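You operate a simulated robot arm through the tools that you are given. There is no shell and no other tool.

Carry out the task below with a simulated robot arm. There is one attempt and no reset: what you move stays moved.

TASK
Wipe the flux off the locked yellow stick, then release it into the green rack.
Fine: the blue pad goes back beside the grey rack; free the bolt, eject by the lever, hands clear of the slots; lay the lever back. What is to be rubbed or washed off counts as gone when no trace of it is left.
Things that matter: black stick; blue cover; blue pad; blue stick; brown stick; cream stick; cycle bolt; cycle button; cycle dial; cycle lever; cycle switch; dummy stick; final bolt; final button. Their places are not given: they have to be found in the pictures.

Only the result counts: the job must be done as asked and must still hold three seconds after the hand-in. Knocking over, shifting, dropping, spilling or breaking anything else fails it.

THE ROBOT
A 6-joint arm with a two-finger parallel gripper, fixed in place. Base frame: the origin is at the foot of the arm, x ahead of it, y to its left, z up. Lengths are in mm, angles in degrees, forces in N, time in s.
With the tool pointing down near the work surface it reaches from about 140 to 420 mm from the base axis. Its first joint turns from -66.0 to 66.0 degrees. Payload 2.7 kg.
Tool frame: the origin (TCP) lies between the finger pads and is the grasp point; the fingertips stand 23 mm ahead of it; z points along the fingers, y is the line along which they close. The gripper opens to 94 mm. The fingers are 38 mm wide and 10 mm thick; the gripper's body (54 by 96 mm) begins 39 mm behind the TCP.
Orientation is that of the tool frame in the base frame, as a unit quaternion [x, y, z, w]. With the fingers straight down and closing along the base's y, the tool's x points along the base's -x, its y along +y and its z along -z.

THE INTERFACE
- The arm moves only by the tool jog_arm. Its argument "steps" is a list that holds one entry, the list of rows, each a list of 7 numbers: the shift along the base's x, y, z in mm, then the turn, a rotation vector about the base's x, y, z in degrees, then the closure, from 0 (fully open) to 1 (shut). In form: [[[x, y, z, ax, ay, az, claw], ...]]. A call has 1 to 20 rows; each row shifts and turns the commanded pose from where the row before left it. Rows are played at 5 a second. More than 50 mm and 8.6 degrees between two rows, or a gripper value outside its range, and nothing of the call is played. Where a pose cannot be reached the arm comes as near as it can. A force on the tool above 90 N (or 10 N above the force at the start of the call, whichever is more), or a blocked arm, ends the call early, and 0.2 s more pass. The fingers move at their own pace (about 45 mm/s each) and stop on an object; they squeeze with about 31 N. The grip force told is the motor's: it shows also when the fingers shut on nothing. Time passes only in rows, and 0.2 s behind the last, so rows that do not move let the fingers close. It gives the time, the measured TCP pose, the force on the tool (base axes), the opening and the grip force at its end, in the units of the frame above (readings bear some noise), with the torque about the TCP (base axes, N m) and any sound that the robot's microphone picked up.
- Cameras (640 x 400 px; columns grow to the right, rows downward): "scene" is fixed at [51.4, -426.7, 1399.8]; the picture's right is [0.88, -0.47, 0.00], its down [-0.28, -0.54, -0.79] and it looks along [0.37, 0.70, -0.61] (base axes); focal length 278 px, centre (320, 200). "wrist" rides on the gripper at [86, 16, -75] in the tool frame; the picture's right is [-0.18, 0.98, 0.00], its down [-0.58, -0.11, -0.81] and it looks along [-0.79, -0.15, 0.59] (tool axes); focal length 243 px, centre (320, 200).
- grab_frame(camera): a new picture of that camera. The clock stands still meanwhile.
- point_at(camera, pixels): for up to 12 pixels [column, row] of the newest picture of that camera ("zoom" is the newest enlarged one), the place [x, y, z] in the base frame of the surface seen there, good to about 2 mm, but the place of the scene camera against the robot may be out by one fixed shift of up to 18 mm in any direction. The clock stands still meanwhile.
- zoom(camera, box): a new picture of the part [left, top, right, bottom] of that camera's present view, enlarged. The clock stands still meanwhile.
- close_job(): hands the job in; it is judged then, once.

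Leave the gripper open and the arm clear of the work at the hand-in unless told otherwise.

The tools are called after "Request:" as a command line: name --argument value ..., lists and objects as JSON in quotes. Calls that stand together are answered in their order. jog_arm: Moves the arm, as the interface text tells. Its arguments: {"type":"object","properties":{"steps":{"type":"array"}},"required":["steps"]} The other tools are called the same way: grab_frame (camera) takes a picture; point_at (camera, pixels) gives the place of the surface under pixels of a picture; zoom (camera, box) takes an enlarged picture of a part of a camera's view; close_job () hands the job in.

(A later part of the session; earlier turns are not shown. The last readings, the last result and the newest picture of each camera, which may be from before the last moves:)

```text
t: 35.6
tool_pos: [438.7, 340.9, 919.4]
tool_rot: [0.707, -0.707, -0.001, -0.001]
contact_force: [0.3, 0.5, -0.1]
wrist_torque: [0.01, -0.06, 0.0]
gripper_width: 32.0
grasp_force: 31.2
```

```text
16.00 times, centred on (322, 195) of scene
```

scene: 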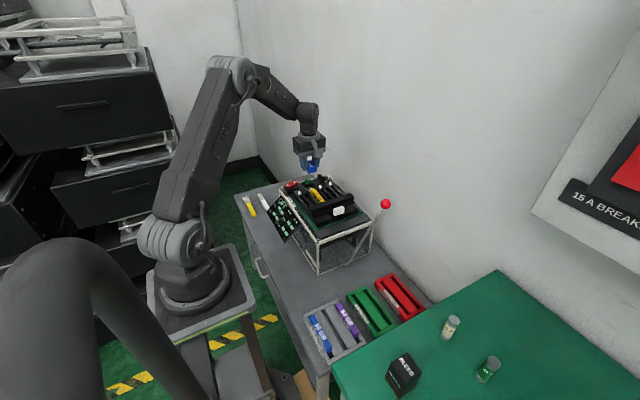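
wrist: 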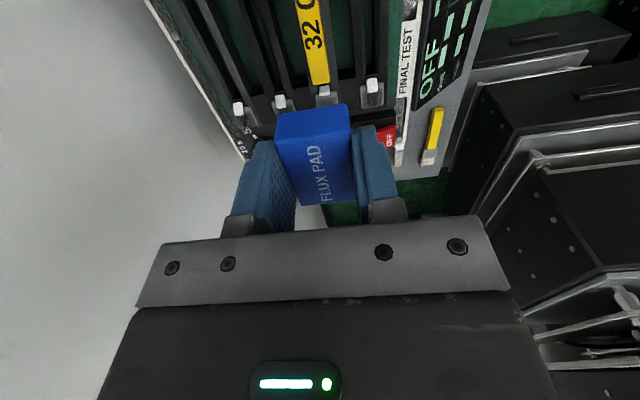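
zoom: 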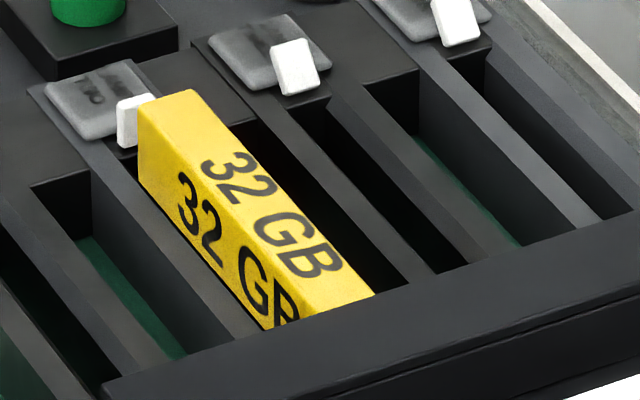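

The top and –x faces are clean. To check the +x face I shift 50 mm in +x and look back at it.

Request:
jog_arm --steps '[[[30, -10, -10, 0, 0, 0, 1], [25, -10, -15, 0, 0, 0, 1], [0, 0, 0, 0, 0, 0, 1]]]'

Request:
grab_frame --camera "wrist"

Request:
zoom --camera "wrist" --box '[290, 0, 430, 110]'

```text
t: 36.4
tool_pos: [493.9, 319.4, 893.5]
tool_rot: [0.707, -0.707, -0.001, -0.001]
contact_force: [0.2, -0.4, 0.7]
wrist_torque: [0.03, -0.02, 0.01]
gripper_width: 32.4
grasp_force: 30.7
```

```text
taken
```

wrist: 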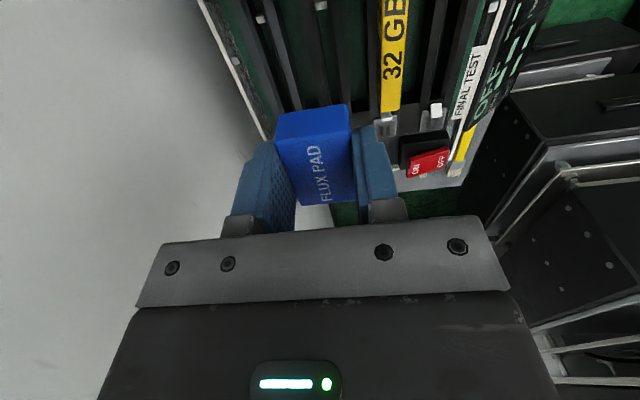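

```text
3.64 times, centred on (360, 55) of wrist
```

zoom: 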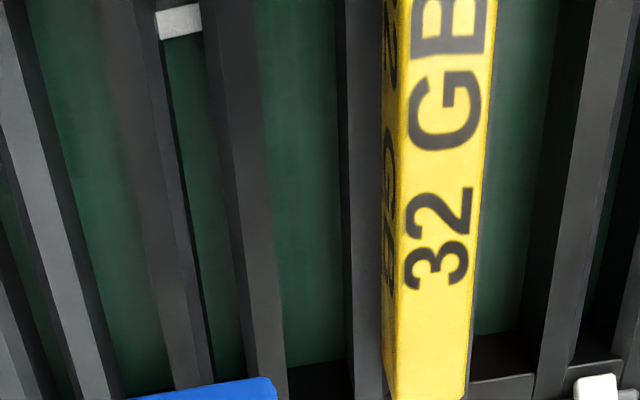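

The +x face is clean too, so all flux is gone. Now I return the pad by the known path: back to (415, 322, 926), turn –90° there, then retrace toward the pad's place.

Request:
jog_arm --steps '[[[-40, 1, 16, 0, 0, 0, 1], [-40, 1, 16, 0, 0, 0, 1], [0, 0, 0, 0, 0, -8.182, 1], [0, 0, 0, 0, 0, -8.182, 1], [0, 0, 0, 0, 0, -8.182, 1], [0, 0, 0, 0, 0, -8.182, 1], [0, 0, 0, 0, 0, -8.182, 1], [0, 0, 0, 0, 0, -8.182, 1], [0, 0, 0, 0, 0, -8.182, 1], [0, 0, 0, 0, 0, -8.182, 1], [0, 0, 0, 0, 0, -8.182, 1], [0, 0, 0, 0, 0, -8.182, 1], [0, 0, 0, 0, 0, -8.182, 1], [0, 0, 0, 0, 0, 0, 1]]]'

```text
t: 39.4
tool_pos: [414.7, 322.8, 925.3]
tool_rot: [0.001, 1.0, 0.0, 0.001]
contact_force: [-0.1, -0.1, 0.0]
wrist_torque: [-0.02, 0.03, -0.03]
gripper_width: 32.3
grasp_force: 31.6
```

At yaw 0. Now I retrace to (225, 131, 757).

Request:
jog_arm --steps '[[[-24, -32, -15, 0, 0, 0, 1], [-24, -32, -15, 0, 0, 0, 1], [-24, -32, -15, 0, 0, 0, 1], [-24, -32, -15, 0, 0, 0, 1], [-24, -32, -15, 0, 0, 0, 1], [-24, -32, -15, 0, 0, 0, 1], [0, 0, -40, 0, 0, 0, 1], [0, 0, -40, 0, 0, 0, 1], [-45, 0, 0, 0, 0, 0, 1], [0, 0, 0, 0, 0, 0, 1]]]'

```text
t: 41.6
tool_pos: [224.5, 130.9, 756.3]
tool_rot: [0.0, 1.0, 0.001, 0.001]
contact_force: [0.3, -0.3, 0.1]
wrist_torque: [0.02, 0.0, -0.01]
gripper_width: 32.3
grasp_force: 30.8
```

Now the turn +90° while shifting to (250.5, 123.5).

Request:
jog_arm --steps '[[[2.35, -0.65, 0, 0, 0, 8.182, 1], [2.35, -0.65, 0, 0, 0, 8.182, 1], [2.35, -0.65, 0, 0, 0, 8.182, 1], [2.35, -0.65, 0, 0, 0, 8.182, 1], [2.35, -0.65, 0, 0, 0, 8.182, 1], [2.35, -0.65, 0, 0, 0, 8.182, 1], [2.35, -0.65, 0, 0, 0, 8.182, 1], [2.35, -0.65, 0, 0, 0, 8.182, 1], [2.35, -0.65, 0, 0, 0, 8.182, 1], [2.35, -0.65, 0, 0, 0, 8.182, 1], [2.35, -0.65, 0, 0, 0, 8.182, 1], [0, 0, 0, 0, 0, 0, 1]]]'

Request:
zoom --camera "scene" --box '[250, 200, 350, 310]'

```text
t: 44.2
tool_pos: [251.5, 123.7, 755.0]
tool_rot: [0.708, -0.706, -0.001, -0.001]
contact_force: [0.0, 0.0, -0.6]
wrist_torque: [0.03, 0.04, 0.01]
gripper_width: 32.5
grasp_force: 31.1
```

```text
3.64 times, centred on (300, 255) of scene
```

zoom: 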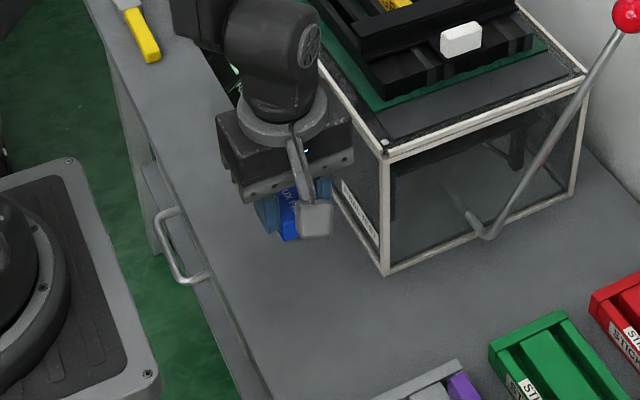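

Over the spot. I descend most of the way, stopping a few millimetres above the table.

Request:
jog_arm --steps '[[[-1, 0, -45, 0, 0, 0, 1], [0, 0, -45, 0, 0, 0, 1], [0, 0, -45, 0, 0, 0, 1], [0, 0, -20, 0, 0, 0, 1], [0, 0, -6, 0, 0, 0, 1], [0, 0, 0, 0, 0, 0, 1]]]'

```text
t: 45.6
tool_pos: [251.2, 122.7, 595.1]
tool_rot: [0.707, -0.707, -0.001, -0.001]
contact_force: [0.6, 0.4, -0.9]
wrist_torque: [0.01, -0.01, 0.04]
gripper_width: 32.2
grasp_force: 31.0
```

Request:
jog_arm --steps '[[[0, 0, -2, 0, 0, 0, 1], [0, 0, -2, 0, 0, 0, 1], [0, 0, -1, 0, 0, 0, 1], [0, 0, 0, 0, 0, 0, 1]]]'

```text
t: 46.6
tool_pos: [251.7, 121.9, 589.0]
tool_rot: [0.707, -0.707, 0.0, 0.0]
contact_force: [0.7, -0.3, -0.2]
wrist_torque: [0.02, -0.02, 0.0]
gripper_width: 32.0
grasp_force: 30.9
```

Request:
jog_arm --steps '[[[0, 0, -1, 0, 0, 0, 1], [0, 0, 0, 0, 0, 0, 1]]]'

```text
t: 47.2
tool_pos: [251.0, 123.2, 589.1]
tool_rot: [-0.707, 0.707, 0.001, 0.001]
contact_force: [0.1, 0.2, 3.3]
wrist_torque: [-0.02, 0.03, -0.02]
gripper_width: 32.4
grasp_force: 30.9
```

The pad touches the table (3.3 N). I open the gripper and rise straight up.

Request:
jog_arm --steps '[[[0, 0, 0, 0, 0, 0, 0.5], [0, 0, 0, 0, 0, 0, 0.2], [0, 0, 0, 0, 0, 0, 0], [0, 0, 0, 0, 0, 0, 0], [0, 0, 0, 0, 0, 0, 0], [0, 0, 20, 0, 0, 0, 0], [0, 0, 45, 0, 0, 0, 0], [0, 0, 45, 0, 0, 0, 0], [0, 0, 45, 0, 0, 0, 0], [0, 0, 12, 0, 0, 0, 0], [0, 0, 0, 0, 0, 0, 0]]]'

Request:
grab_frame --camera "wrist"

Request:
zoom --camera "scene" --box '[260, 240, 360, 310]'

```text
t: 49.6
tool_pos: [249.6, 123.1, 755.3]
tool_rot: [-0.707, 0.707, 0.001, 0.0]
contact_force: [-0.6, 1.1, -0.2]
wrist_torque: [-0.02, -0.03, 0.01]
gripper_width: 94.3
grasp_force: 0.0
```

```text
taken
```

wrist: 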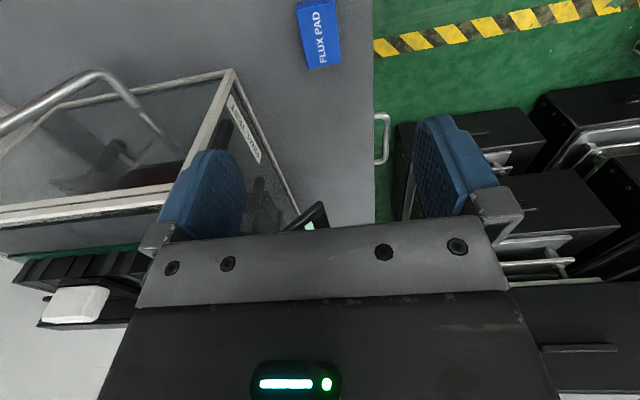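

```text
5.71 times, centred on (310, 275) of scene
```

zoom: 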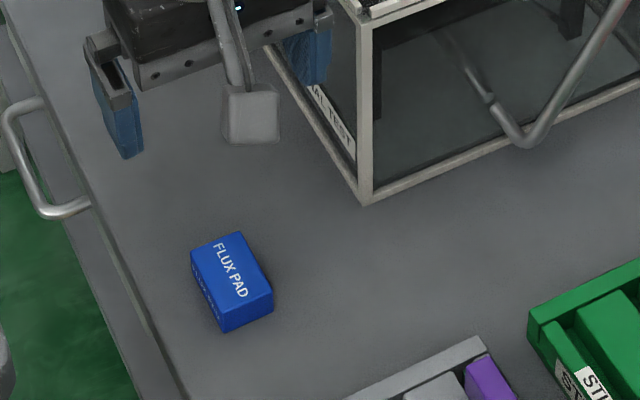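

The pad is back in its place. I turn back to yaw 0 along the known path, then go above the bolt's white knob.

Request:
jog_arm --steps '[[[-2.35, 0.65, 0, 0, 0, -8.182, 0], [-2.35, 0.65, 0, 0, 0, -8.182, 0], [-2.35, 0.65, 0, 0, 0, -8.182, 0], [-2.35, 0.65, 0, 0, 0, -8.182, 0], [-2.35, 0.65, 0, 0, 0, -8.182, 0], [-2.35, 0.65, 0, 0, 0, -8.182, 0], [-2.35, 0.65, 0, 0, 0, -8.182, 0], [-2.35, 0.65, 0, 0, 0, -8.182, 0], [-2.35, 0.65, 0, 0, 0, -8.182, 0], [-2.35, 0.65, 0, 0, 0, -8.182, 0], [-2.35, 0.65, 0, 0, 0, -8.182, 0], [0, 0, 0, 0, 0, 0, 0], [45, 0, 0, 0, 0, 0, 0], [0, 0, 40, 0, 0, 0, 0], [0, 0, 40, 0, 0, 0, 0]]]'

```text
t: 52.8
tool_pos: [269.0, 129.1, 834.7]
tool_rot: [0.0, 1.0, -0.001, 0.002]
contact_force: [0.4, 0.6, 1.0]
wrist_torque: [0.02, 0.02, -0.02]
gripper_width: 94.1
grasp_force: 0.0
```

Request:
jog_arm --steps '[[[36, 15, 10, 0, 0, 0, 0], [36, 15, 10, 0, 0, 0, 0], [36, 15, 10, 0, 0, 0, 0], [36, 15, 10, 0, 0, 0, 0], [36, 15, 10, 0, 0, 0, 0], [0, 0, 0, 0, 0, 0, 0]]]'

Request:
grab_frame --camera "wrist"

Request:
zoom --camera "wrist" --box '[230, 0, 430, 200]'

```text
t: 54.2
tool_pos: [450.4, 203.6, 884.8]
tool_rot: [0.0, 1.0, 0.0, 0.001]
contact_force: [0.2, 0.3, 0.3]
wrist_torque: [-0.03, -0.02, 0.01]
gripper_width: 94.0
grasp_force: 0.1
```

```text
taken
```

wrist: 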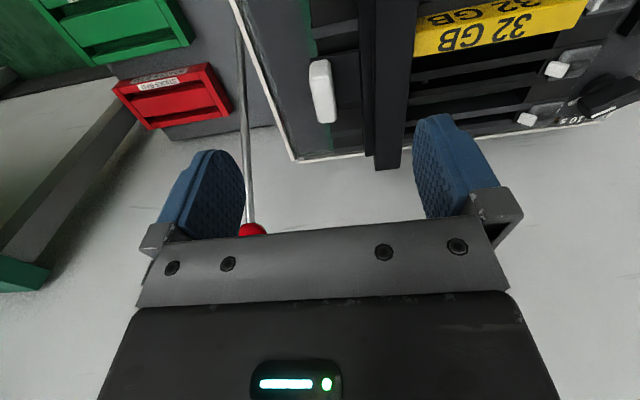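

```text
2.00 times, centred on (330, 100) of wrist
```

zoom: 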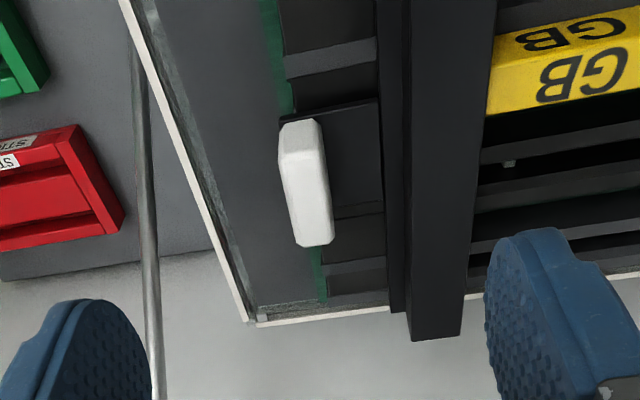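

Request:
point_at --camera "zoom" --pixels '[[285, 152], [318, 152], [298, 240], [330, 235], [300, 130], [308, 195], [350, 170], [290, 175], [400, 200], [440, 200], [145, 200], [235, 150]]'

```text
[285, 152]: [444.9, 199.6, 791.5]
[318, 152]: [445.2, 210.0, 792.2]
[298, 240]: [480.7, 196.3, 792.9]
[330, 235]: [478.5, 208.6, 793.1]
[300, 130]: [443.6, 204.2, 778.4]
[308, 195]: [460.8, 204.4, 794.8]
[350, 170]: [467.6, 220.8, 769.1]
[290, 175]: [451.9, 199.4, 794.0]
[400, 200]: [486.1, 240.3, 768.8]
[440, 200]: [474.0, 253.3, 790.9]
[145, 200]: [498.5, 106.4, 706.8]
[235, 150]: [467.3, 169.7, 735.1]
```

The knob spans x 443–481, y 197–211, top z 794. I preset the opening to about 34 mm (to stay off the bar), then lower over it so the fingertips end at z≈774.

Request:
jog_arm --steps '[[[11.5, 0.5, 0, 0, 0, 0, 0.638], [0, 0, 0, 0, 0, 0, 0.638], [0, 0, 0, 0, 0, 0, 0.638], [0, 0, 0, 0, 0, 0, 0.638], [0, 0, 0, 0, 0, 0, 0.638]]]'

Request:
grab_frame --camera "wrist"

```text
t: 55.4
tool_pos: [460.3, 204.0, 885.2]
tool_rot: [-0.001, 1.0, 0.001, 0.001]
contact_force: [-0.6, 0.5, 0.4]
wrist_torque: [0.02, 0.02, 0.03]
gripper_width: 34.2
grasp_force: 0.0
```

```text
taken
```

wrist: 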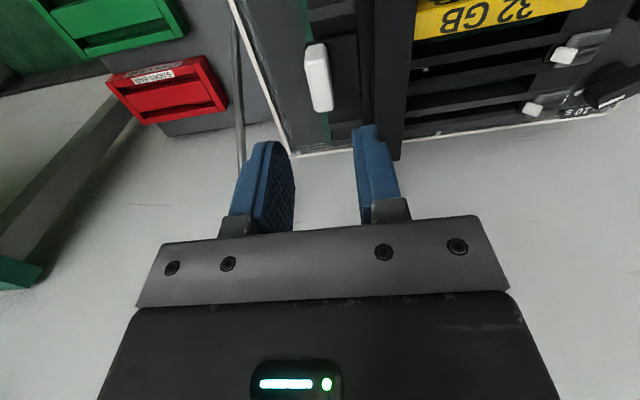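

The opening is 34 mm. I descend about 80 mm, and look before the last part.

Request:
jog_arm --steps '[[[0.5, 0, -35, 0, 0, 0, 0.638], [0, 0, -25, 0, 0, 0, 0.638], [0, 0, -10, 0, 0, 0, 0.638], [0, 0, 0, 0, 0, 0, 0.638]]]'

Request:
grab_frame --camera "wrist"

Request:
zoom --camera "scene" --box '[300, 165, 390, 235]'

```text
t: 56.4
tool_pos: [462.1, 205.6, 814.9]
tool_rot: [0.0, 1.0, -0.001, 0.0]
contact_force: [0.1, -0.2, 0.0]
wrist_torque: [-0.05, 0.02, 0.01]
gripper_width: 33.9
grasp_force: 0.0
```

```text
taken
```

wrist: 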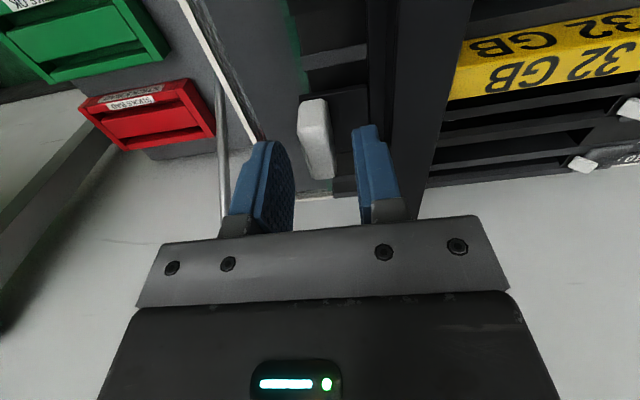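

```text
5.71 times, centred on (345, 200) of scene
```

zoom: 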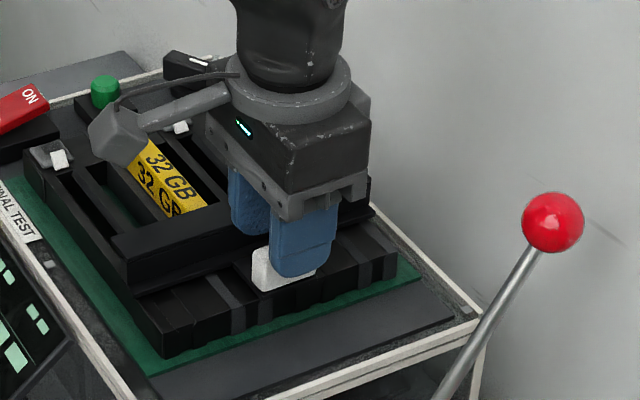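

The knob lies between the fingers. I go down 17 mm and close on it.

Request:
jog_arm --steps '[[[0, -1, -9, 0, 0, 0, 0.638], [0, 0, -8, 0, 0, 0, 0.638], [0, 0, 0, 0, 0, 0, 0.638], [0, 0, 0, 0, 0, 0, 1], [0, 0, 0, 0, 0, 0, 1], [0, 0, 0, 0, 0, 0, 1], [0, 0, 0, 0, 0, 0, 1]]]'

```text
t: 58.0
tool_pos: [462.2, 204.0, 798.3]
tool_rot: [0.0, 1.0, 0.001, 0.001]
contact_force: [2.2, -1.4, -0.6]
wrist_torque: [-0.04, -0.13, -0.04]
gripper_width: 15.4
grasp_force: 46.0
```

Gripped at 15.4 mm. I pull gently in –y: 6 mm first, reading the force.

Request:
jog_arm --steps '[[[0, -3, 0, 0, 0, 0, 1], [0, -3, 0, 0, 0, 0, 1], [0, 0, 0, 0, 0, 0, 1]]]'

```text
t: 58.8
tool_pos: [460.5, 199.3, 799.9]
tool_rot: [0.0, 1.0, 0.0, 0.001]
contact_force: [8.1, 0.7, -3.1]
wrist_torque: [0.01, 0.41, -0.01]
gripper_width: 15.7
grasp_force: 44.8
```

Request:
zoom --camera "scene" --box '[300, 165, 390, 235]'

Request:
grab_frame --camera "wrist"

```text
5.71 times, centred on (345, 200) of scene
```

zoom: 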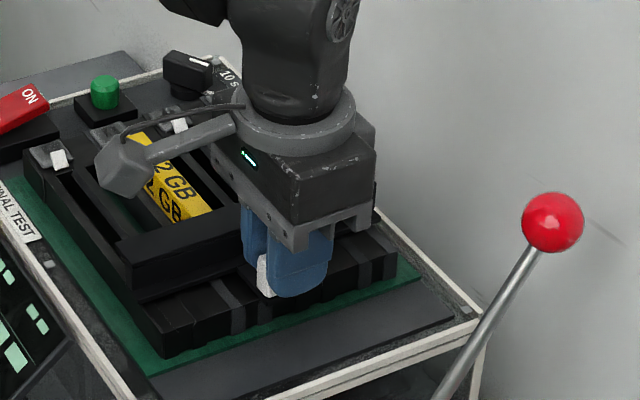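

```text
taken
```

wrist: 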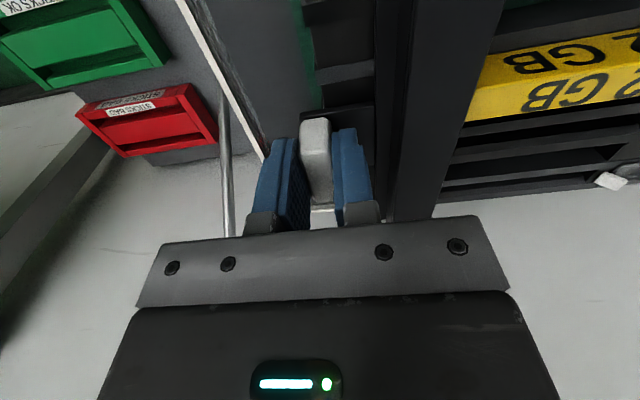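

Request:
point_at --camera "wrist" --pixels '[[316, 150], [425, 100], [455, 100], [400, 100], [360, 115], [485, 85]]'

```text
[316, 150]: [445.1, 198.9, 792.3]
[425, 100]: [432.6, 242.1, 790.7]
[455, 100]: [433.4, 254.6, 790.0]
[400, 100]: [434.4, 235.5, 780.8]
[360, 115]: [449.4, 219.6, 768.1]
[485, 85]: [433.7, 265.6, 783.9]
```

The bar has moved with the knob by about 5 mm. I keep pulling in –y.

Request:
jog_arm --steps '[[[0, -4, 0, 0, 0, 0, 1], [0, -4, 0, 0, 0, 0, 1], [0, -4, 0, 0, 0, 0, 1], [0, 0, 0, 0, 0, 0, 1]]]'

```text
t: 59.8
tool_pos: [460.8, 186.1, 799.1]
tool_rot: [0.0, 1.0, 0.0, 0.001]
contact_force: [6.7, 0.8, -3.9]
wrist_torque: [0.0, -0.23, -0.09]
gripper_width: 15.6
grasp_force: 45.2
```

Request:
jog_arm --steps '[[[0, -4, 0, 0, 0, 0, 1], [0, -4, 0, 0, 0, 0, 1], [0, 0, 0, 0, 0, 0, 1]]]'

Request:
grab_frame --camera "wrist"

Request:
zoom --camera "scene" --box '[300, 165, 390, 235]'

```text
t: 60.6
tool_pos: [461.9, 178.6, 799.0]
tool_rot: [0.0, 1.0, 0.0, 0.0]
contact_force: [3.1, 0.4, -4.2]
wrist_torque: [0.05, -1.36, -0.09]
gripper_width: 15.6
grasp_force: 44.9
```

```text
taken
```

wrist: 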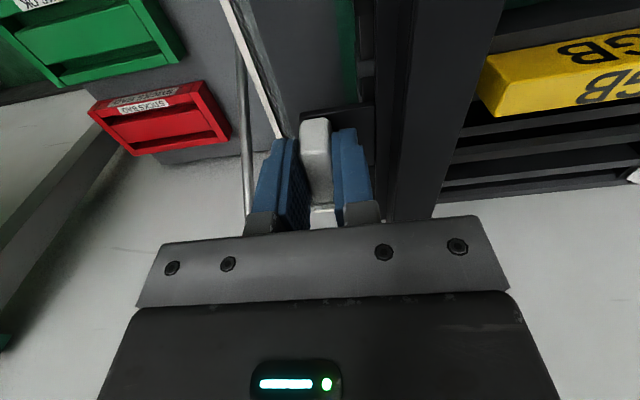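

```text
5.71 times, centred on (345, 200) of scene
```

zoom: 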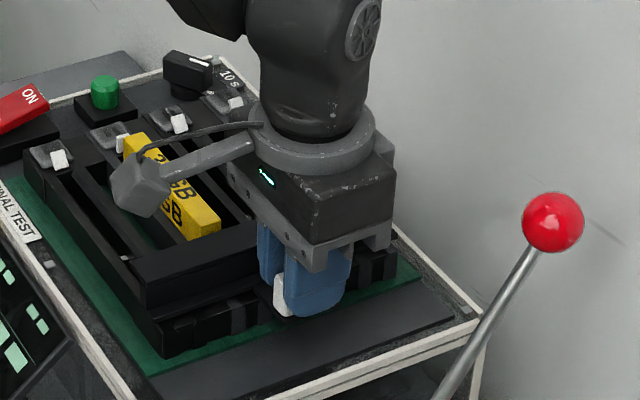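

The stick's near end is now showing past the bar. I continue until the stop.

Request:
jog_arm --steps '[[[0, -3, 0, 0, 0, 0, 1], [0, -3, 0, 0, 0, 0, 1], [0, 0, 0, 0, 0, 0, 1]]]'

```text
t: 61.4
tool_pos: [461.8, 173.0, 799.2]
tool_rot: [0.0, 1.0, 0.0, 0.001]
contact_force: [6.1, -0.3, -7.5]
wrist_torque: [0.04, -0.78, -0.06]
gripper_width: 15.9
grasp_force: 45.1
```

Request:
jog_arm --steps '[[[0, -3, 0, 0, 0, 0, 1], [0, -3, 0, 0, 0, 0, 1], [0, 0, 0, 0, 0, 0, 1]]]'

Request:
grab_frame --camera "wrist"

```text
t: 62.2
tool_pos: [461.4, 167.1, 798.3]
tool_rot: [0.001, 1.0, 0.0, 0.001]
contact_force: [7.3, 0.9, -3.8]
wrist_torque: [-0.01, 0.04, -0.01]
gripper_width: 15.6
grasp_force: 44.9
```

```text
taken
```

wrist: 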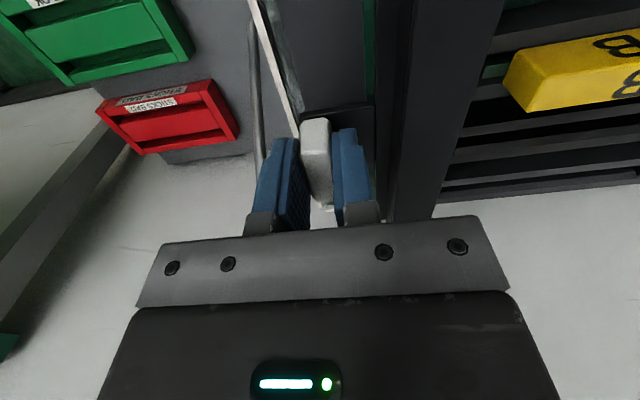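

Clear by about 20 mm, but no stop felt. I continue carefully to find the end of travel.

Request:
jog_arm --steps '[[[0, -2, 0, 0, 0, 0, 1], [0, -2, 0, 0, 0, 0, 1], [0, 0, 0, 0, 0, 0, 1]]]'

```text
t: 63.0
tool_pos: [461.1, 162.6, 798.5]
tool_rot: [0.0, 1.0, 0.0, 0.001]
contact_force: [7.2, 0.4, -2.7]
wrist_torque: [0.05, 0.3, -0.05]
gripper_width: 15.9
grasp_force: 44.9
```

Request:
jog_arm --steps '[[[0, -2, 0, 0, 0, 0, 1], [0, -2, 0, 0, 0, 0, 1], [0, 0, 0, 0, 0, 0, 1]]]'

Request:
zoom --camera "scene" --box '[300, 165, 390, 235]'

```text
t: 63.8
tool_pos: [462.6, 158.6, 797.9]
tool_rot: [-0.001, 1.0, 0.0, 0.001]
contact_force: [5.1, 1.0, -0.3]
wrist_torque: [0.01, 0.06, -0.08]
gripper_width: 15.6
grasp_force: 44.5
```

```text
5.71 times, centred on (345, 200) of scene
```

zoom: 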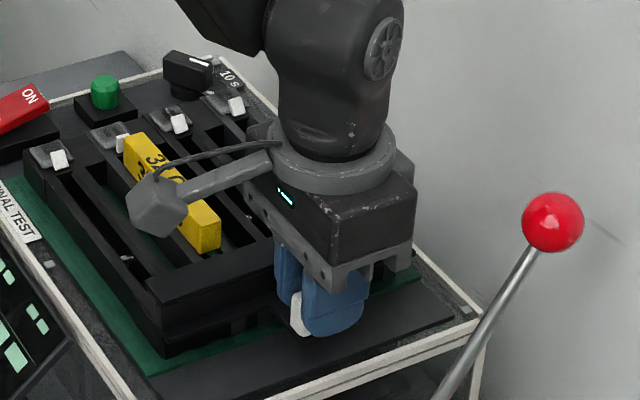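

46 mm pulled with no resistance. I probe a little further for the end stop.

Request:
jog_arm --steps '[[[0, -2, 0, 0, 0, 0, 1], [0, -2, 0, 0, 0, 0, 1], [0, 0, 0, 0, 0, 0, 1]]]'

Request:
grab_frame --camera "wrist"

Request:
point_at --camera "wrist" --pixels '[[316, 150], [425, 100], [455, 100], [400, 100], [540, 100], [370, 60], [510, 75]]'

```text
t: 64.6
tool_pos: [461.1, 154.7, 798.6]
tool_rot: [-0.001, 1.0, 0.0, 0.001]
contact_force: [4.0, -0.4, 4.5]
wrist_torque: [0.01, -0.06, -0.1]
gripper_width: 15.7
grasp_force: 45.2
```

```text
taken
```

wrist: 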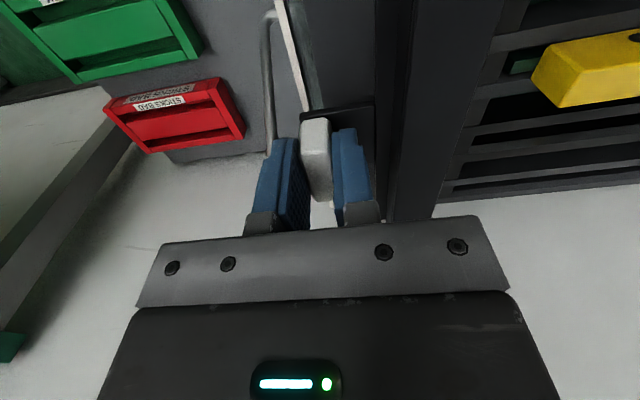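

```text
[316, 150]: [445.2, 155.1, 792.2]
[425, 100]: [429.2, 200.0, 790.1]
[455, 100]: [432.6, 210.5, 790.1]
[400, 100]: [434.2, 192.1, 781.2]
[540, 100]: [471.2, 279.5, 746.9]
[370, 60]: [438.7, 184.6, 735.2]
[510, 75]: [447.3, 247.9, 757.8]
```

Request:
jog_arm --steps '[[[0, -2, 0, 0, 0, 0, 1], [0, -2, 0, 0, 0, 0, 1], [0, 0, 0, 0, 0, 0, 1]]]'

Request:
zoom --camera "scene" --box '[310, 185, 370, 230]'

```text
t: 65.4
tool_pos: [461.6, 153.6, 798.4]
tool_rot: [-0.001, 1.0, 0.002, 0.002]
contact_force: [4.6, 32.4, -3.6]
wrist_torque: [0.28, 0.97, -0.45]
gripper_width: 15.8
grasp_force: 45.2
```

```text
8.89 times, centred on (340, 208) of scene
```

zoom: 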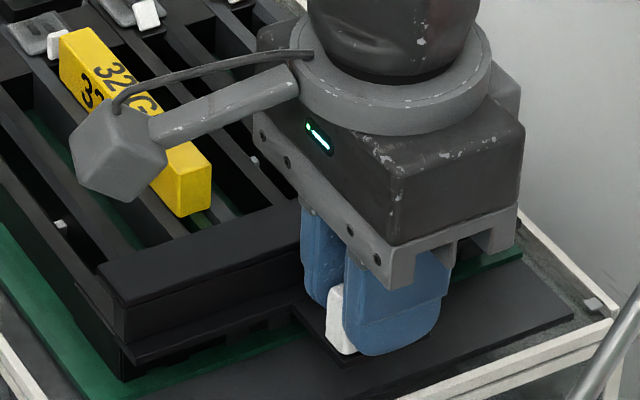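

The stop: 32 N in y at 50 mm of travel. I relax 1.5 mm, open to only 34 mm, and lift away.

Request:
jog_arm --steps '[[[0, 1.5, 0, 0, 0, 0, 1], [0, 0, 0, 0, 0, 0, 0.638], [0, 0, 0, 0, 0, 0, 0.638], [0, 0, 0, 0, 0, 0, 0.638], [0, 0, 10, 0, 0, 0, 0.638], [0, 0, 25, 0, 0, 0, 0.638], [0, 0, 40, 0, 0, 0, 0.638], [0, 0, 30, 0, 0, 0, 0.638], [0, 0, 0, 0, 0, 0, 0]]]'

Request:
grab_frame --camera "wrist"

Request:
zoom --camera "scene" --box '[280, 165, 400, 255]'

```text
t: 67.4
tool_pos: [460.3, 151.5, 905.5]
tool_rot: [0.0, 1.0, 0.0, 0.002]
contact_force: [-0.1, 1.1, -1.3]
wrist_torque: [-0.01, 0.01, 0.0]
gripper_width: 68.9
grasp_force: 0.1
```

```text
taken
```

wrist: 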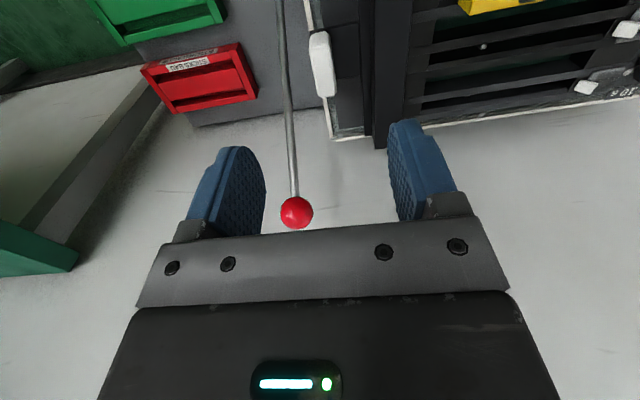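

```text
4.44 times, centred on (340, 210) of scene
```

zoom: 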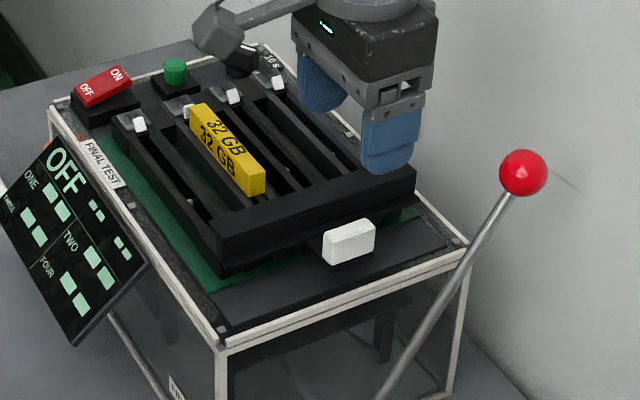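

The bolt is drawn back and the stick is uncovered. Now the lever: I measure the ball at (296,213) and the rod.

Request:
point_at --camera "wrist" --pixels '[[296, 212], [283, 212], [309, 212], [296, 200], [296, 224], [292, 160], [286, 100], [280, 30], [283, 60]]'

Request:
zoom --camera "wrist" --box '[240, 0, 350, 235]'

```text
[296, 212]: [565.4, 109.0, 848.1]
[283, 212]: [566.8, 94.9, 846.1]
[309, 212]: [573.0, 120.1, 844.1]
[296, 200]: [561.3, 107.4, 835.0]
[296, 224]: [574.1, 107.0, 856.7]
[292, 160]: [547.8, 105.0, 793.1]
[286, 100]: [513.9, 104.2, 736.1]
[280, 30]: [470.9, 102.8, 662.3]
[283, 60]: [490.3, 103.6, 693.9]
```

```text
1.70 times, centred on (295, 118) of wrist
```

zoom: 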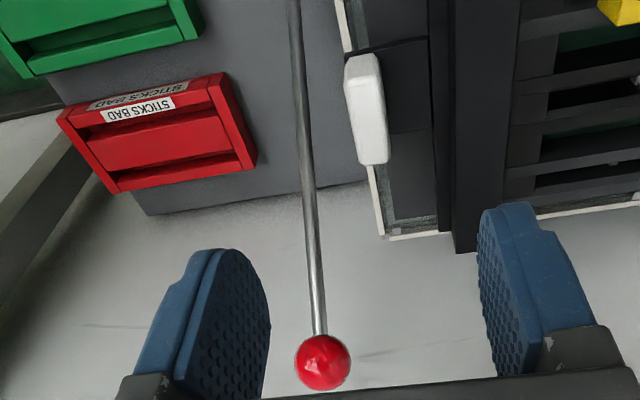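

The lever line gives the pivot near (445, 615) and ball centre near (578, 105, 839), radius 16. I move above the ball at z≈905 with the gripper open.

Request:
jog_arm --steps '[[[39, -15.5, 0, 0, 0, 0, 0], [39, -15.5, 0, 0, 0, 0, 0], [39, -15.5, 0, 0, 0, 0, 0], [0, 0, 0, 0, 0, 0, 0]]]'

Request:
grab_frame --camera "wrist"

Request:
zoom --camera "scene" --box '[300, 130, 440, 240]'

```text
t: 68.4
tool_pos: [577.8, 105.4, 902.8]
tool_rot: [0.0, 1.0, 0.0, 0.0]
contact_force: [1.2, -0.1, 0.0]
wrist_torque: [0.0, 0.0, -0.05]
gripper_width: 94.0
grasp_force: 0.0
```

```text
taken
```

wrist: 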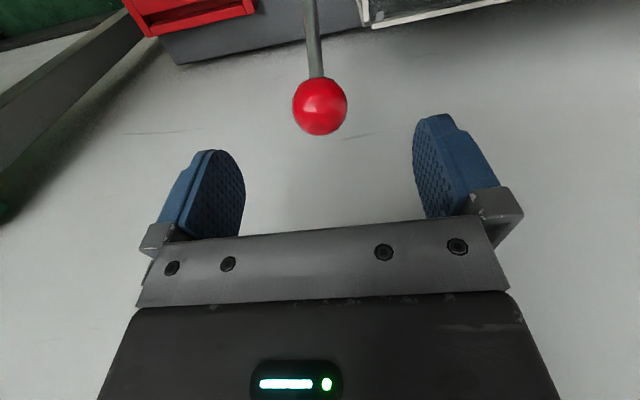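

```text
3.64 times, centred on (370, 185) of scene
```

zoom: 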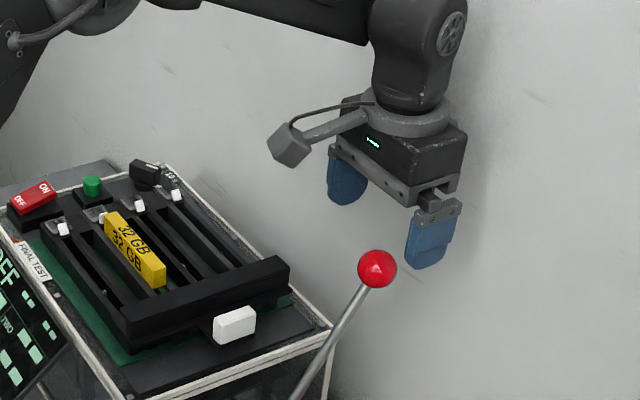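

Request:
point_at --camera "wrist" --pixels '[[320, 107], [297, 107], [344, 107], [320, 84], [320, 131]]'

```text
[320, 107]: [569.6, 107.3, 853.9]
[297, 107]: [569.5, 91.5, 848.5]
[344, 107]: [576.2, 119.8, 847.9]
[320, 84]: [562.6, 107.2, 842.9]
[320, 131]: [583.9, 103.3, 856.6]
```

Ball centre confirmed at about (578, 106, 840). I descend 62 mm around it and close.

Request:
jog_arm --steps '[[[0, 0.5, -30, 0, 0, 0, 0], [0, 0, -20, 0, 0, 0, 0], [0, 0, -12, 0, 0, 0, 0], [0, 0, 0, 0, 0, 0, 0]]]'

Request:
grab_frame --camera "wrist"

```text
t: 69.4
tool_pos: [579.3, 106.8, 840.4]
tool_rot: [0.0, 1.0, 0.0, 0.001]
contact_force: [0.2, 0.2, -0.4]
wrist_torque: [0.01, -0.03, 0.04]
gripper_width: 94.1
grasp_force: 0.1
```

```text
taken
```

wrist: 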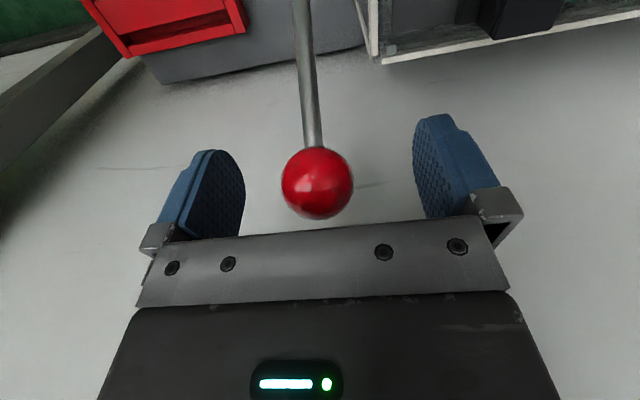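

Request:
jog_arm --steps '[[[0, 0, 0, 0, 0, 0, 1], [0, 0, 0, 0, 0, 0, 1], [0, 0, 0, 0, 0, 0, 1], [0, 0, 0, 0, 0, 0, 1], [0, 0, 0, 0, 0, 0, 1], [0, 0, 0, 0, 0, 0, 1]]]'

Request:
grab_frame --camera "wrist"

```text
t: 70.8
tool_pos: [577.0, 104.3, 840.7]
tool_rot: [0.0, 1.0, 0.0, 0.0]
contact_force: [1.2, -14.9, 1.6]
wrist_torque: [-0.11, 0.03, -0.06]
gripper_width: 35.4
grasp_force: 45.1
```

```text
taken
```

wrist: 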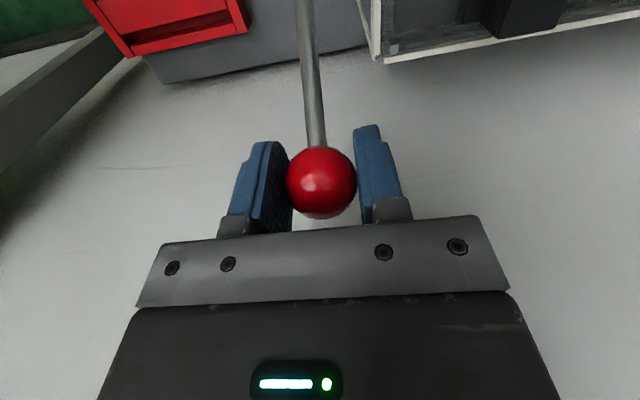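

Ball gripped (35.4 mm). I relieve the sideways load by 2 mm and start pulling along the arc toward –x.

Request:
jog_arm --steps '[[[0, -2, 0, 0, 0, 0, 1], [-4.3, 0, 2.5, 0, 0, 0, 1], [-4.3, 0, 2.5, 0, 0, 0, 1], [0, 0, 0, 0, 0, 0, 1]]]'

```text
t: 71.8
tool_pos: [569.7, 105.6, 845.9]
tool_rot: [-0.001, 1.0, 0.001, 0.001]
contact_force: [3.9, -2.6, -6.3]
wrist_torque: [0.1, -1.28, 0.03]
gripper_width: 35.2
grasp_force: 44.5
```

Moves freely. I continue along the arc to about 20° from vertical.

Request:
jog_arm --steps '[[[-10.2, 0, 3.7, 0, 0, 0, 1], [-8.2, 0, 3.8, 0, 0, 0, 1], [-8.4, 0, 3.6, 0, 0, 0, 1], [-8.5, 0, 3.3, 0, 0, 0, 1], [0, 0, 0, 0, 0, 0, 1]]]'

Request:
zoom --camera "scene" --box '[280, 150, 400, 260]'

```text
t: 73.0
tool_pos: [533.6, 106.1, 862.8]
tool_rot: [0.0, 1.0, 0.0, 0.001]
contact_force: [6.8, 5.3, 5.8]
wrist_torque: [0.01, -1.03, -0.05]
gripper_width: 35.1
grasp_force: 44.8
```

```text
3.64 times, centred on (340, 205) of scene
```

zoom: 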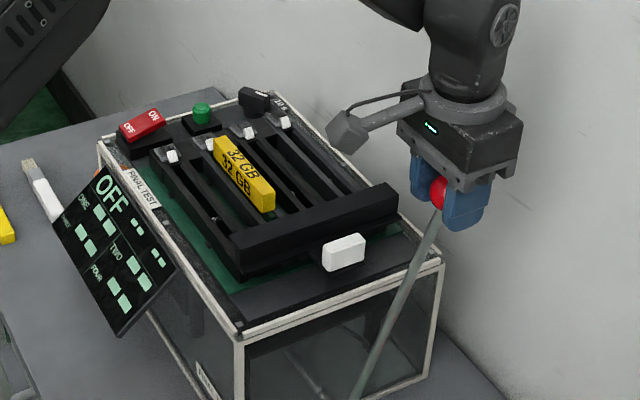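

The lever follows. I continue to about 10°.

Request:
jog_arm --steps '[[[-8.6, 0, 2.9, 0, 0, 0, 1], [-8.8, 0, 2.7, 0, 0, 0, 1], [-8.8, 0, 2.3, 0, 0, 0, 1], [-8.8, 0, 2.1, 0, 0, 0, 1], [-9, 0, 1.7, 0, 0, 0, 1], [0, 0, 0, 0, 0, 0, 1]]]'

Request:
zoom --camera "scene" --box '[280, 150, 400, 260]'

```text
t: 74.4
tool_pos: [489.9, 105.3, 873.0]
tool_rot: [0.0, 1.0, 0.0, 0.002]
contact_force: [7.0, 8.6, 5.1]
wrist_torque: [0.07, -1.16, 0.03]
gripper_width: 35.1
grasp_force: 44.5
```

```text
3.64 times, centred on (340, 205) of scene
```

zoom: 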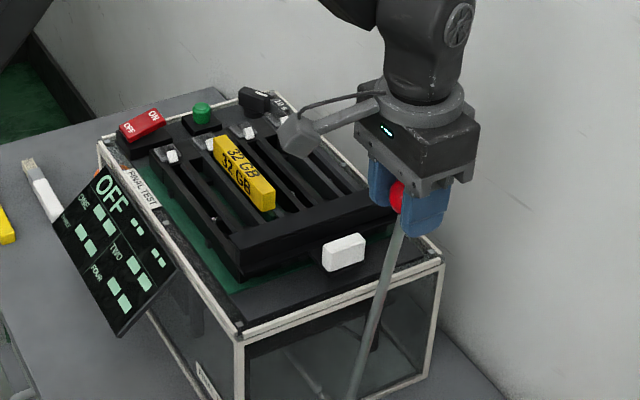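

The stick has not risen yet. I continue to vertical.

Request:
jog_arm --steps '[[[-9, 0.5, 1.5, 0, 0, 0, 1], [-9, 0, 1.1, 0, 0, 0, 1], [-9.1, 0, 0.8, 0, 0, 0, 1], [-9.1, 0, 0.4, 0, 0, 0, 1], [-9.1, 0, 0.2, 0, 0, 0, 1], [0, 0, 0, 0, 0, 0, 1]]]'

Request:
zoom --camera "scene" --box '[280, 150, 400, 260]'

```text
t: 75.8
tool_pos: [445.0, 105.2, 877.0]
tool_rot: [0.0, 1.0, 0.001, 0.001]
contact_force: [4.2, -1.4, 8.9]
wrist_torque: [0.03, -1.09, 0.03]
gripper_width: 35.1
grasp_force: 45.1
```

```text
3.64 times, centred on (340, 205) of scene
```

zoom: 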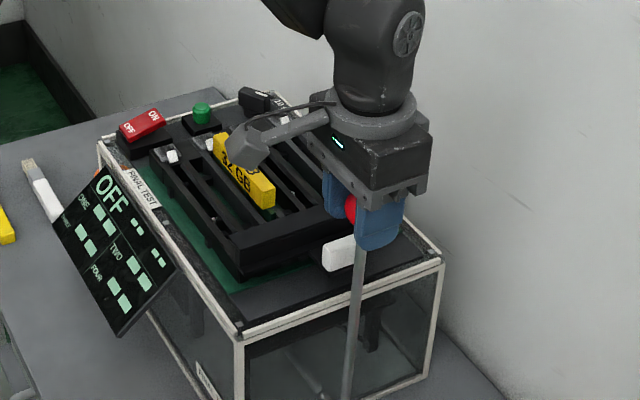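

Vertical now, forces still low. I continue past vertical to –10°.

Request:
jog_arm --steps '[[[-9.1, 0, -0.2, 0, 0, 0, 1], [-9.1, 0, -0.4, 0, 0, 0, 1], [-9.1, 0, -0.8, 0, 0, 0, 1], [-9, 0, -1.1, 0, 0, 0, 1], [-9, 0, -1.5, 0, 0, 0, 1], [0, 0, 0, 0, 0, 0, 1]]]'

Request:
zoom --camera "scene" --box '[280, 150, 400, 260]'

```text
t: 77.2
tool_pos: [398.3, 104.5, 870.5]
tool_rot: [0.0, 1.0, 0.0, 0.0]
contact_force: [2.4, 1.3, 6.6]
wrist_torque: [0.07, -1.09, 0.08]
gripper_width: 35.2
grasp_force: 45.4
```

```text
3.64 times, centred on (340, 205) of scene
```

zoom: 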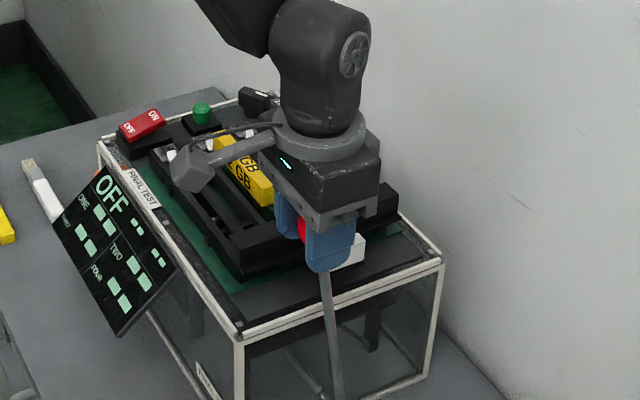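

The lever is past vertical; I go on to –20°.

Request:
jog_arm --steps '[[[-9, 0, -1.7, 0, 0, 0, 1], [-8.8, 0, -2.1, 0, 0, 0, 1], [-8.8, 0, -2.3, 0, 0, 0, 1], [-8.8, 0, -2.7, 0, 0, 0, 1], [-8.6, 0, -2.9, 0, 0, 0, 1], [0, 0, 0, 0, 0, 0, 1]]]'

Request:
zoom --camera "scene" --box '[280, 150, 400, 260]'

```text
t: 78.6
tool_pos: [355.1, 106.0, 860.0]
tool_rot: [0.0, 1.0, 0.0, 0.0]
contact_force: [0.4, -0.1, -0.6]
wrist_torque: [-0.01, 0.0, 0.02]
gripper_width: 0.1
grasp_force: 42.3
```

```text
3.64 times, centred on (340, 205) of scene
```

zoom: 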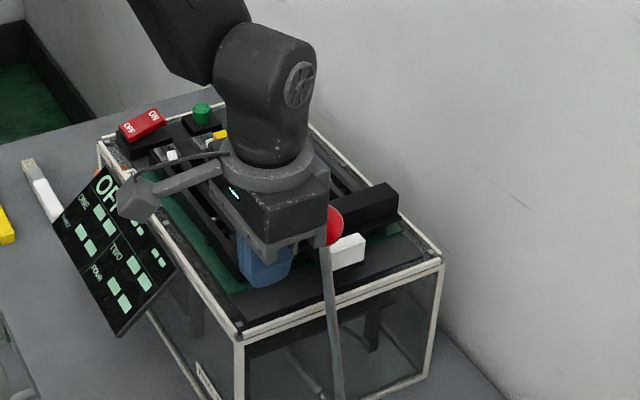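

The ball slipped out of the grip at about –10°, apparently the lever's stop; the fingers are shut at (355,106,860). I rise clear to look at the stick and lever.

Request:
jog_arm --steps '[[[-5, -10, 20, 0, 0, 0, 1], [0, -20, 40, 0, 0, 0, 1], [0, -20, 40, 0, 0, 0, 1], [0, 0, 0, 0, 0, 0, 1]]]'

Request:
grab_frame --camera "wrist"

Request:
zoom --camera "scene" --box '[280, 150, 400, 260]'

```text
t: 79.6
tool_pos: [352.7, 55.5, 962.0]
tool_rot: [0.0, 1.0, 0.0, 0.001]
contact_force: [-0.1, 0.3, -0.2]
wrist_torque: [-0.02, -0.03, 0.01]
gripper_width: 0.0
grasp_force: 42.2
```

```text
taken
```

wrist: 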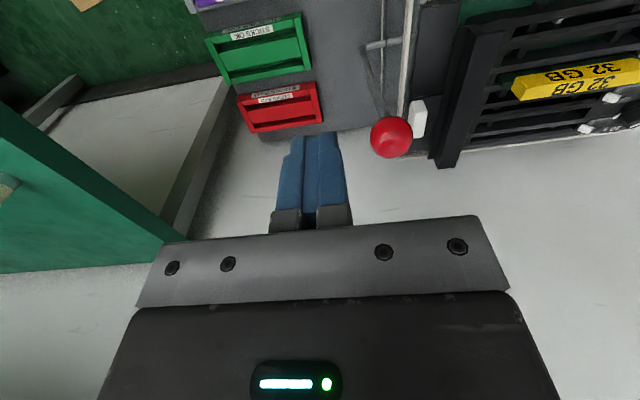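

```text
3.64 times, centred on (340, 205) of scene
```

zoom: 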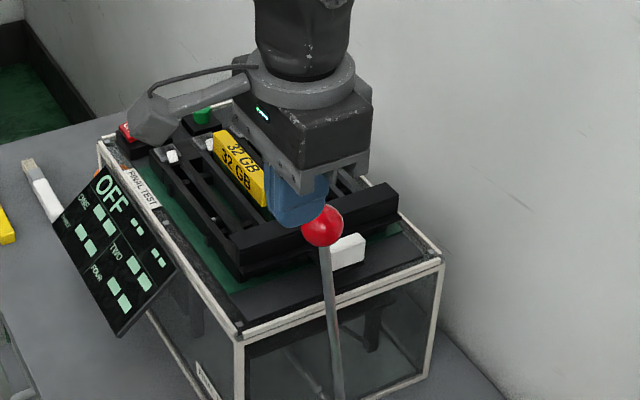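

I measure the stick's top height and the ball's position now.

Request:
point_at --camera "wrist" --pixels '[[580, 88], [600, 82], [540, 95], [560, 78], [391, 137], [374, 137], [408, 137], [560, 110]]'

Request:
zoom --camera "wrist" --box '[440, 0, 640, 180]'

Request:
zoom --camera "scene" --box '[300, 175, 350, 215]'

```text
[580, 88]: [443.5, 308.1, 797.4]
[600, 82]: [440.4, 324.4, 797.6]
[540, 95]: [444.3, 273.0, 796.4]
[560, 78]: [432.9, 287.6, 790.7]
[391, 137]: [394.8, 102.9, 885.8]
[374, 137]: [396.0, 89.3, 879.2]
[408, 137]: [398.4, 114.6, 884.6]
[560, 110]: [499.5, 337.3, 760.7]
```

```text
2.22 times, centred on (540, 90) of wrist
```

zoom: 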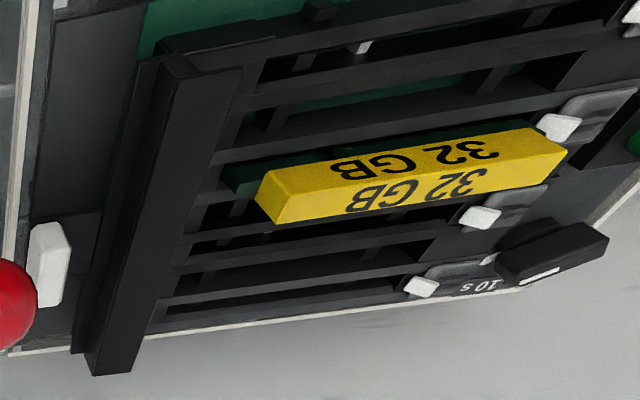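

```text
10.00 times, centred on (325, 195) of scene
```

zoom: 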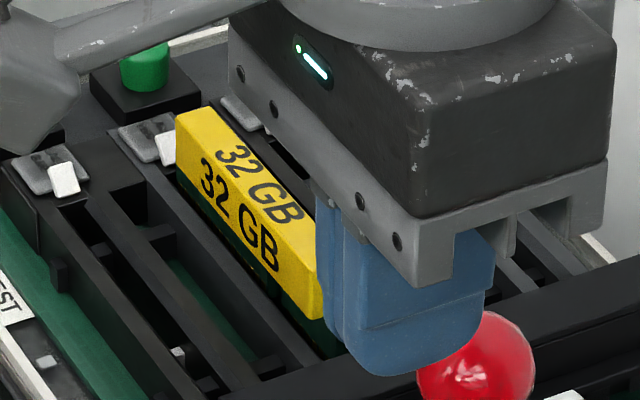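

The stick has risen 12 mm (top 785→797). The ball rests near (406, 106, 872), about –8.6°. I go behind the ball (+x side) with shut fingers to check that the lever is really at its stop.

Request:
jog_arm --steps '[[[40, 17, 0, 0, 0, 0, 1], [40, 17, 0, 0, 0, 0, 1], [40, 17, 0, 0, 0, 0, 1], [0, 0, -45, 0, 0, 0, 1], [0, 0, -35, 0, 0, 0, 1], [0, 0, 0, 0, 0, 0, 1]]]'

Request:
grab_frame --camera "wrist"

Request:
zoom --camera "scene" --box '[280, 150, 400, 260]'

```text
t: 81.0
tool_pos: [470.3, 106.8, 880.6]
tool_rot: [0.0, 1.0, 0.001, 0.001]
contact_force: [-0.4, 0.2, 0.2]
wrist_torque: [-0.01, 0.01, 0.04]
gripper_width: 0.0
grasp_force: 42.9
```

```text
taken
```

wrist: 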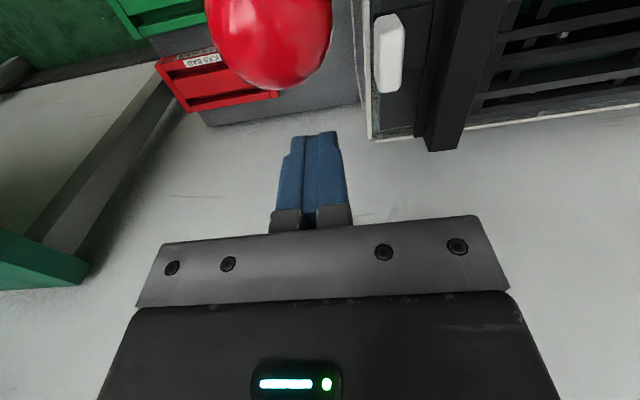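

```text
3.64 times, centred on (340, 205) of scene
```

zoom: 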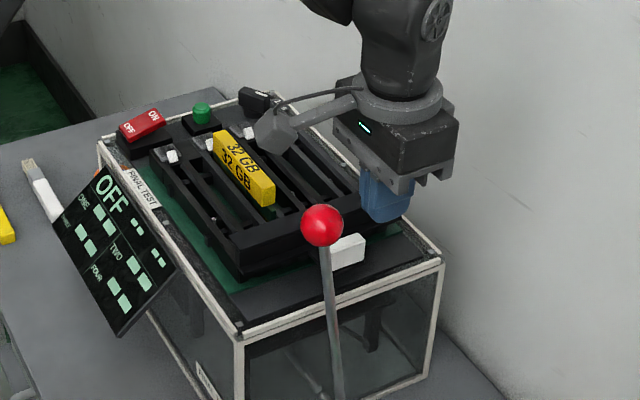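

The ball is ahead at –x of the fingers. I push gently toward –x.

Request:
jog_arm --steps '[[[-15, 0, 0, 0, 0, 0, 1], [-5, 0, 0, 0, 0, 0, 1], [-3, 0, 0, 0, 0, 0, 1], [-3, 0, 0, 0, 0, 0, 1], [0, 0, 0, 0, 0, 0, 1]]]'

```text
t: 82.2
tool_pos: [444.5, 106.5, 881.9]
tool_rot: [0.0, 1.0, -0.001, 0.001]
contact_force: [0.5, 0.9, 0.4]
wrist_torque: [0.0, 0.04, 0.02]
gripper_width: 0.0
grasp_force: 43.2
```

Request:
jog_arm --steps '[[[-3, 0, 0, 0, 0, 0, 1], [-2, 0, 0, 0, 0, 0, 1], [0, 0, 0, 0, 0, 0, 1]]]'

```text
t: 83.0
tool_pos: [439.2, 106.2, 881.4]
tool_rot: [-0.001, 1.0, 0.0, 0.001]
contact_force: [0.9, 0.2, 0.4]
wrist_torque: [-0.03, 0.0, 0.01]
gripper_width: 0.1
grasp_force: 42.6
```

Request:
jog_arm --steps '[[[-3, 0, 0, 0, 0, 0, 1], [0, 0, 0, 0, 0, 0, 1]]]'

```text
t: 83.6
tool_pos: [436.1, 105.4, 880.8]
tool_rot: [0.0, 1.0, -0.001, 0.001]
contact_force: [0.4, 0.0, -0.4]
wrist_torque: [0.02, -0.01, 0.0]
gripper_width: 0.0
grasp_force: 42.1
```

Request:
jog_arm --steps '[[[-3, 0, 0, 0, 0, 0, 1], [-3, 0, 0, 0, 0, 0, 1], [0, 0, 0, 0, 0, 0, 1]]]'

Request:
zoom --camera "scene" --box '[300, 170, 370, 225]'

```text
t: 84.4
tool_pos: [434.0, 106.4, 881.3]
tool_rot: [-0.001, 1.0, 0.002, 0.006]
contact_force: [33.1, -5.1, -13.0]
wrist_torque: [-0.27, -0.55, 0.13]
gripper_width: 0.0
grasp_force: 42.6
```

```text
7.27 times, centred on (335, 198) of scene
```

zoom: 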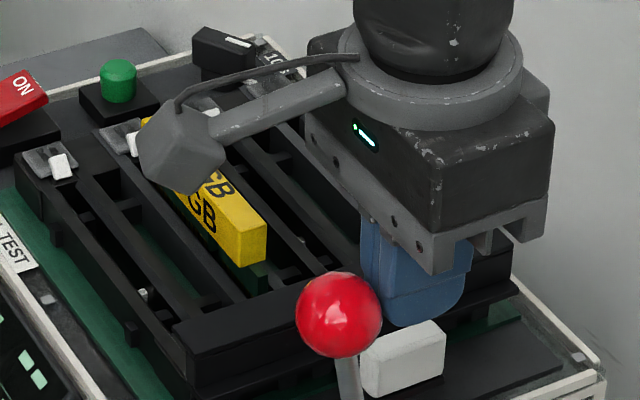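

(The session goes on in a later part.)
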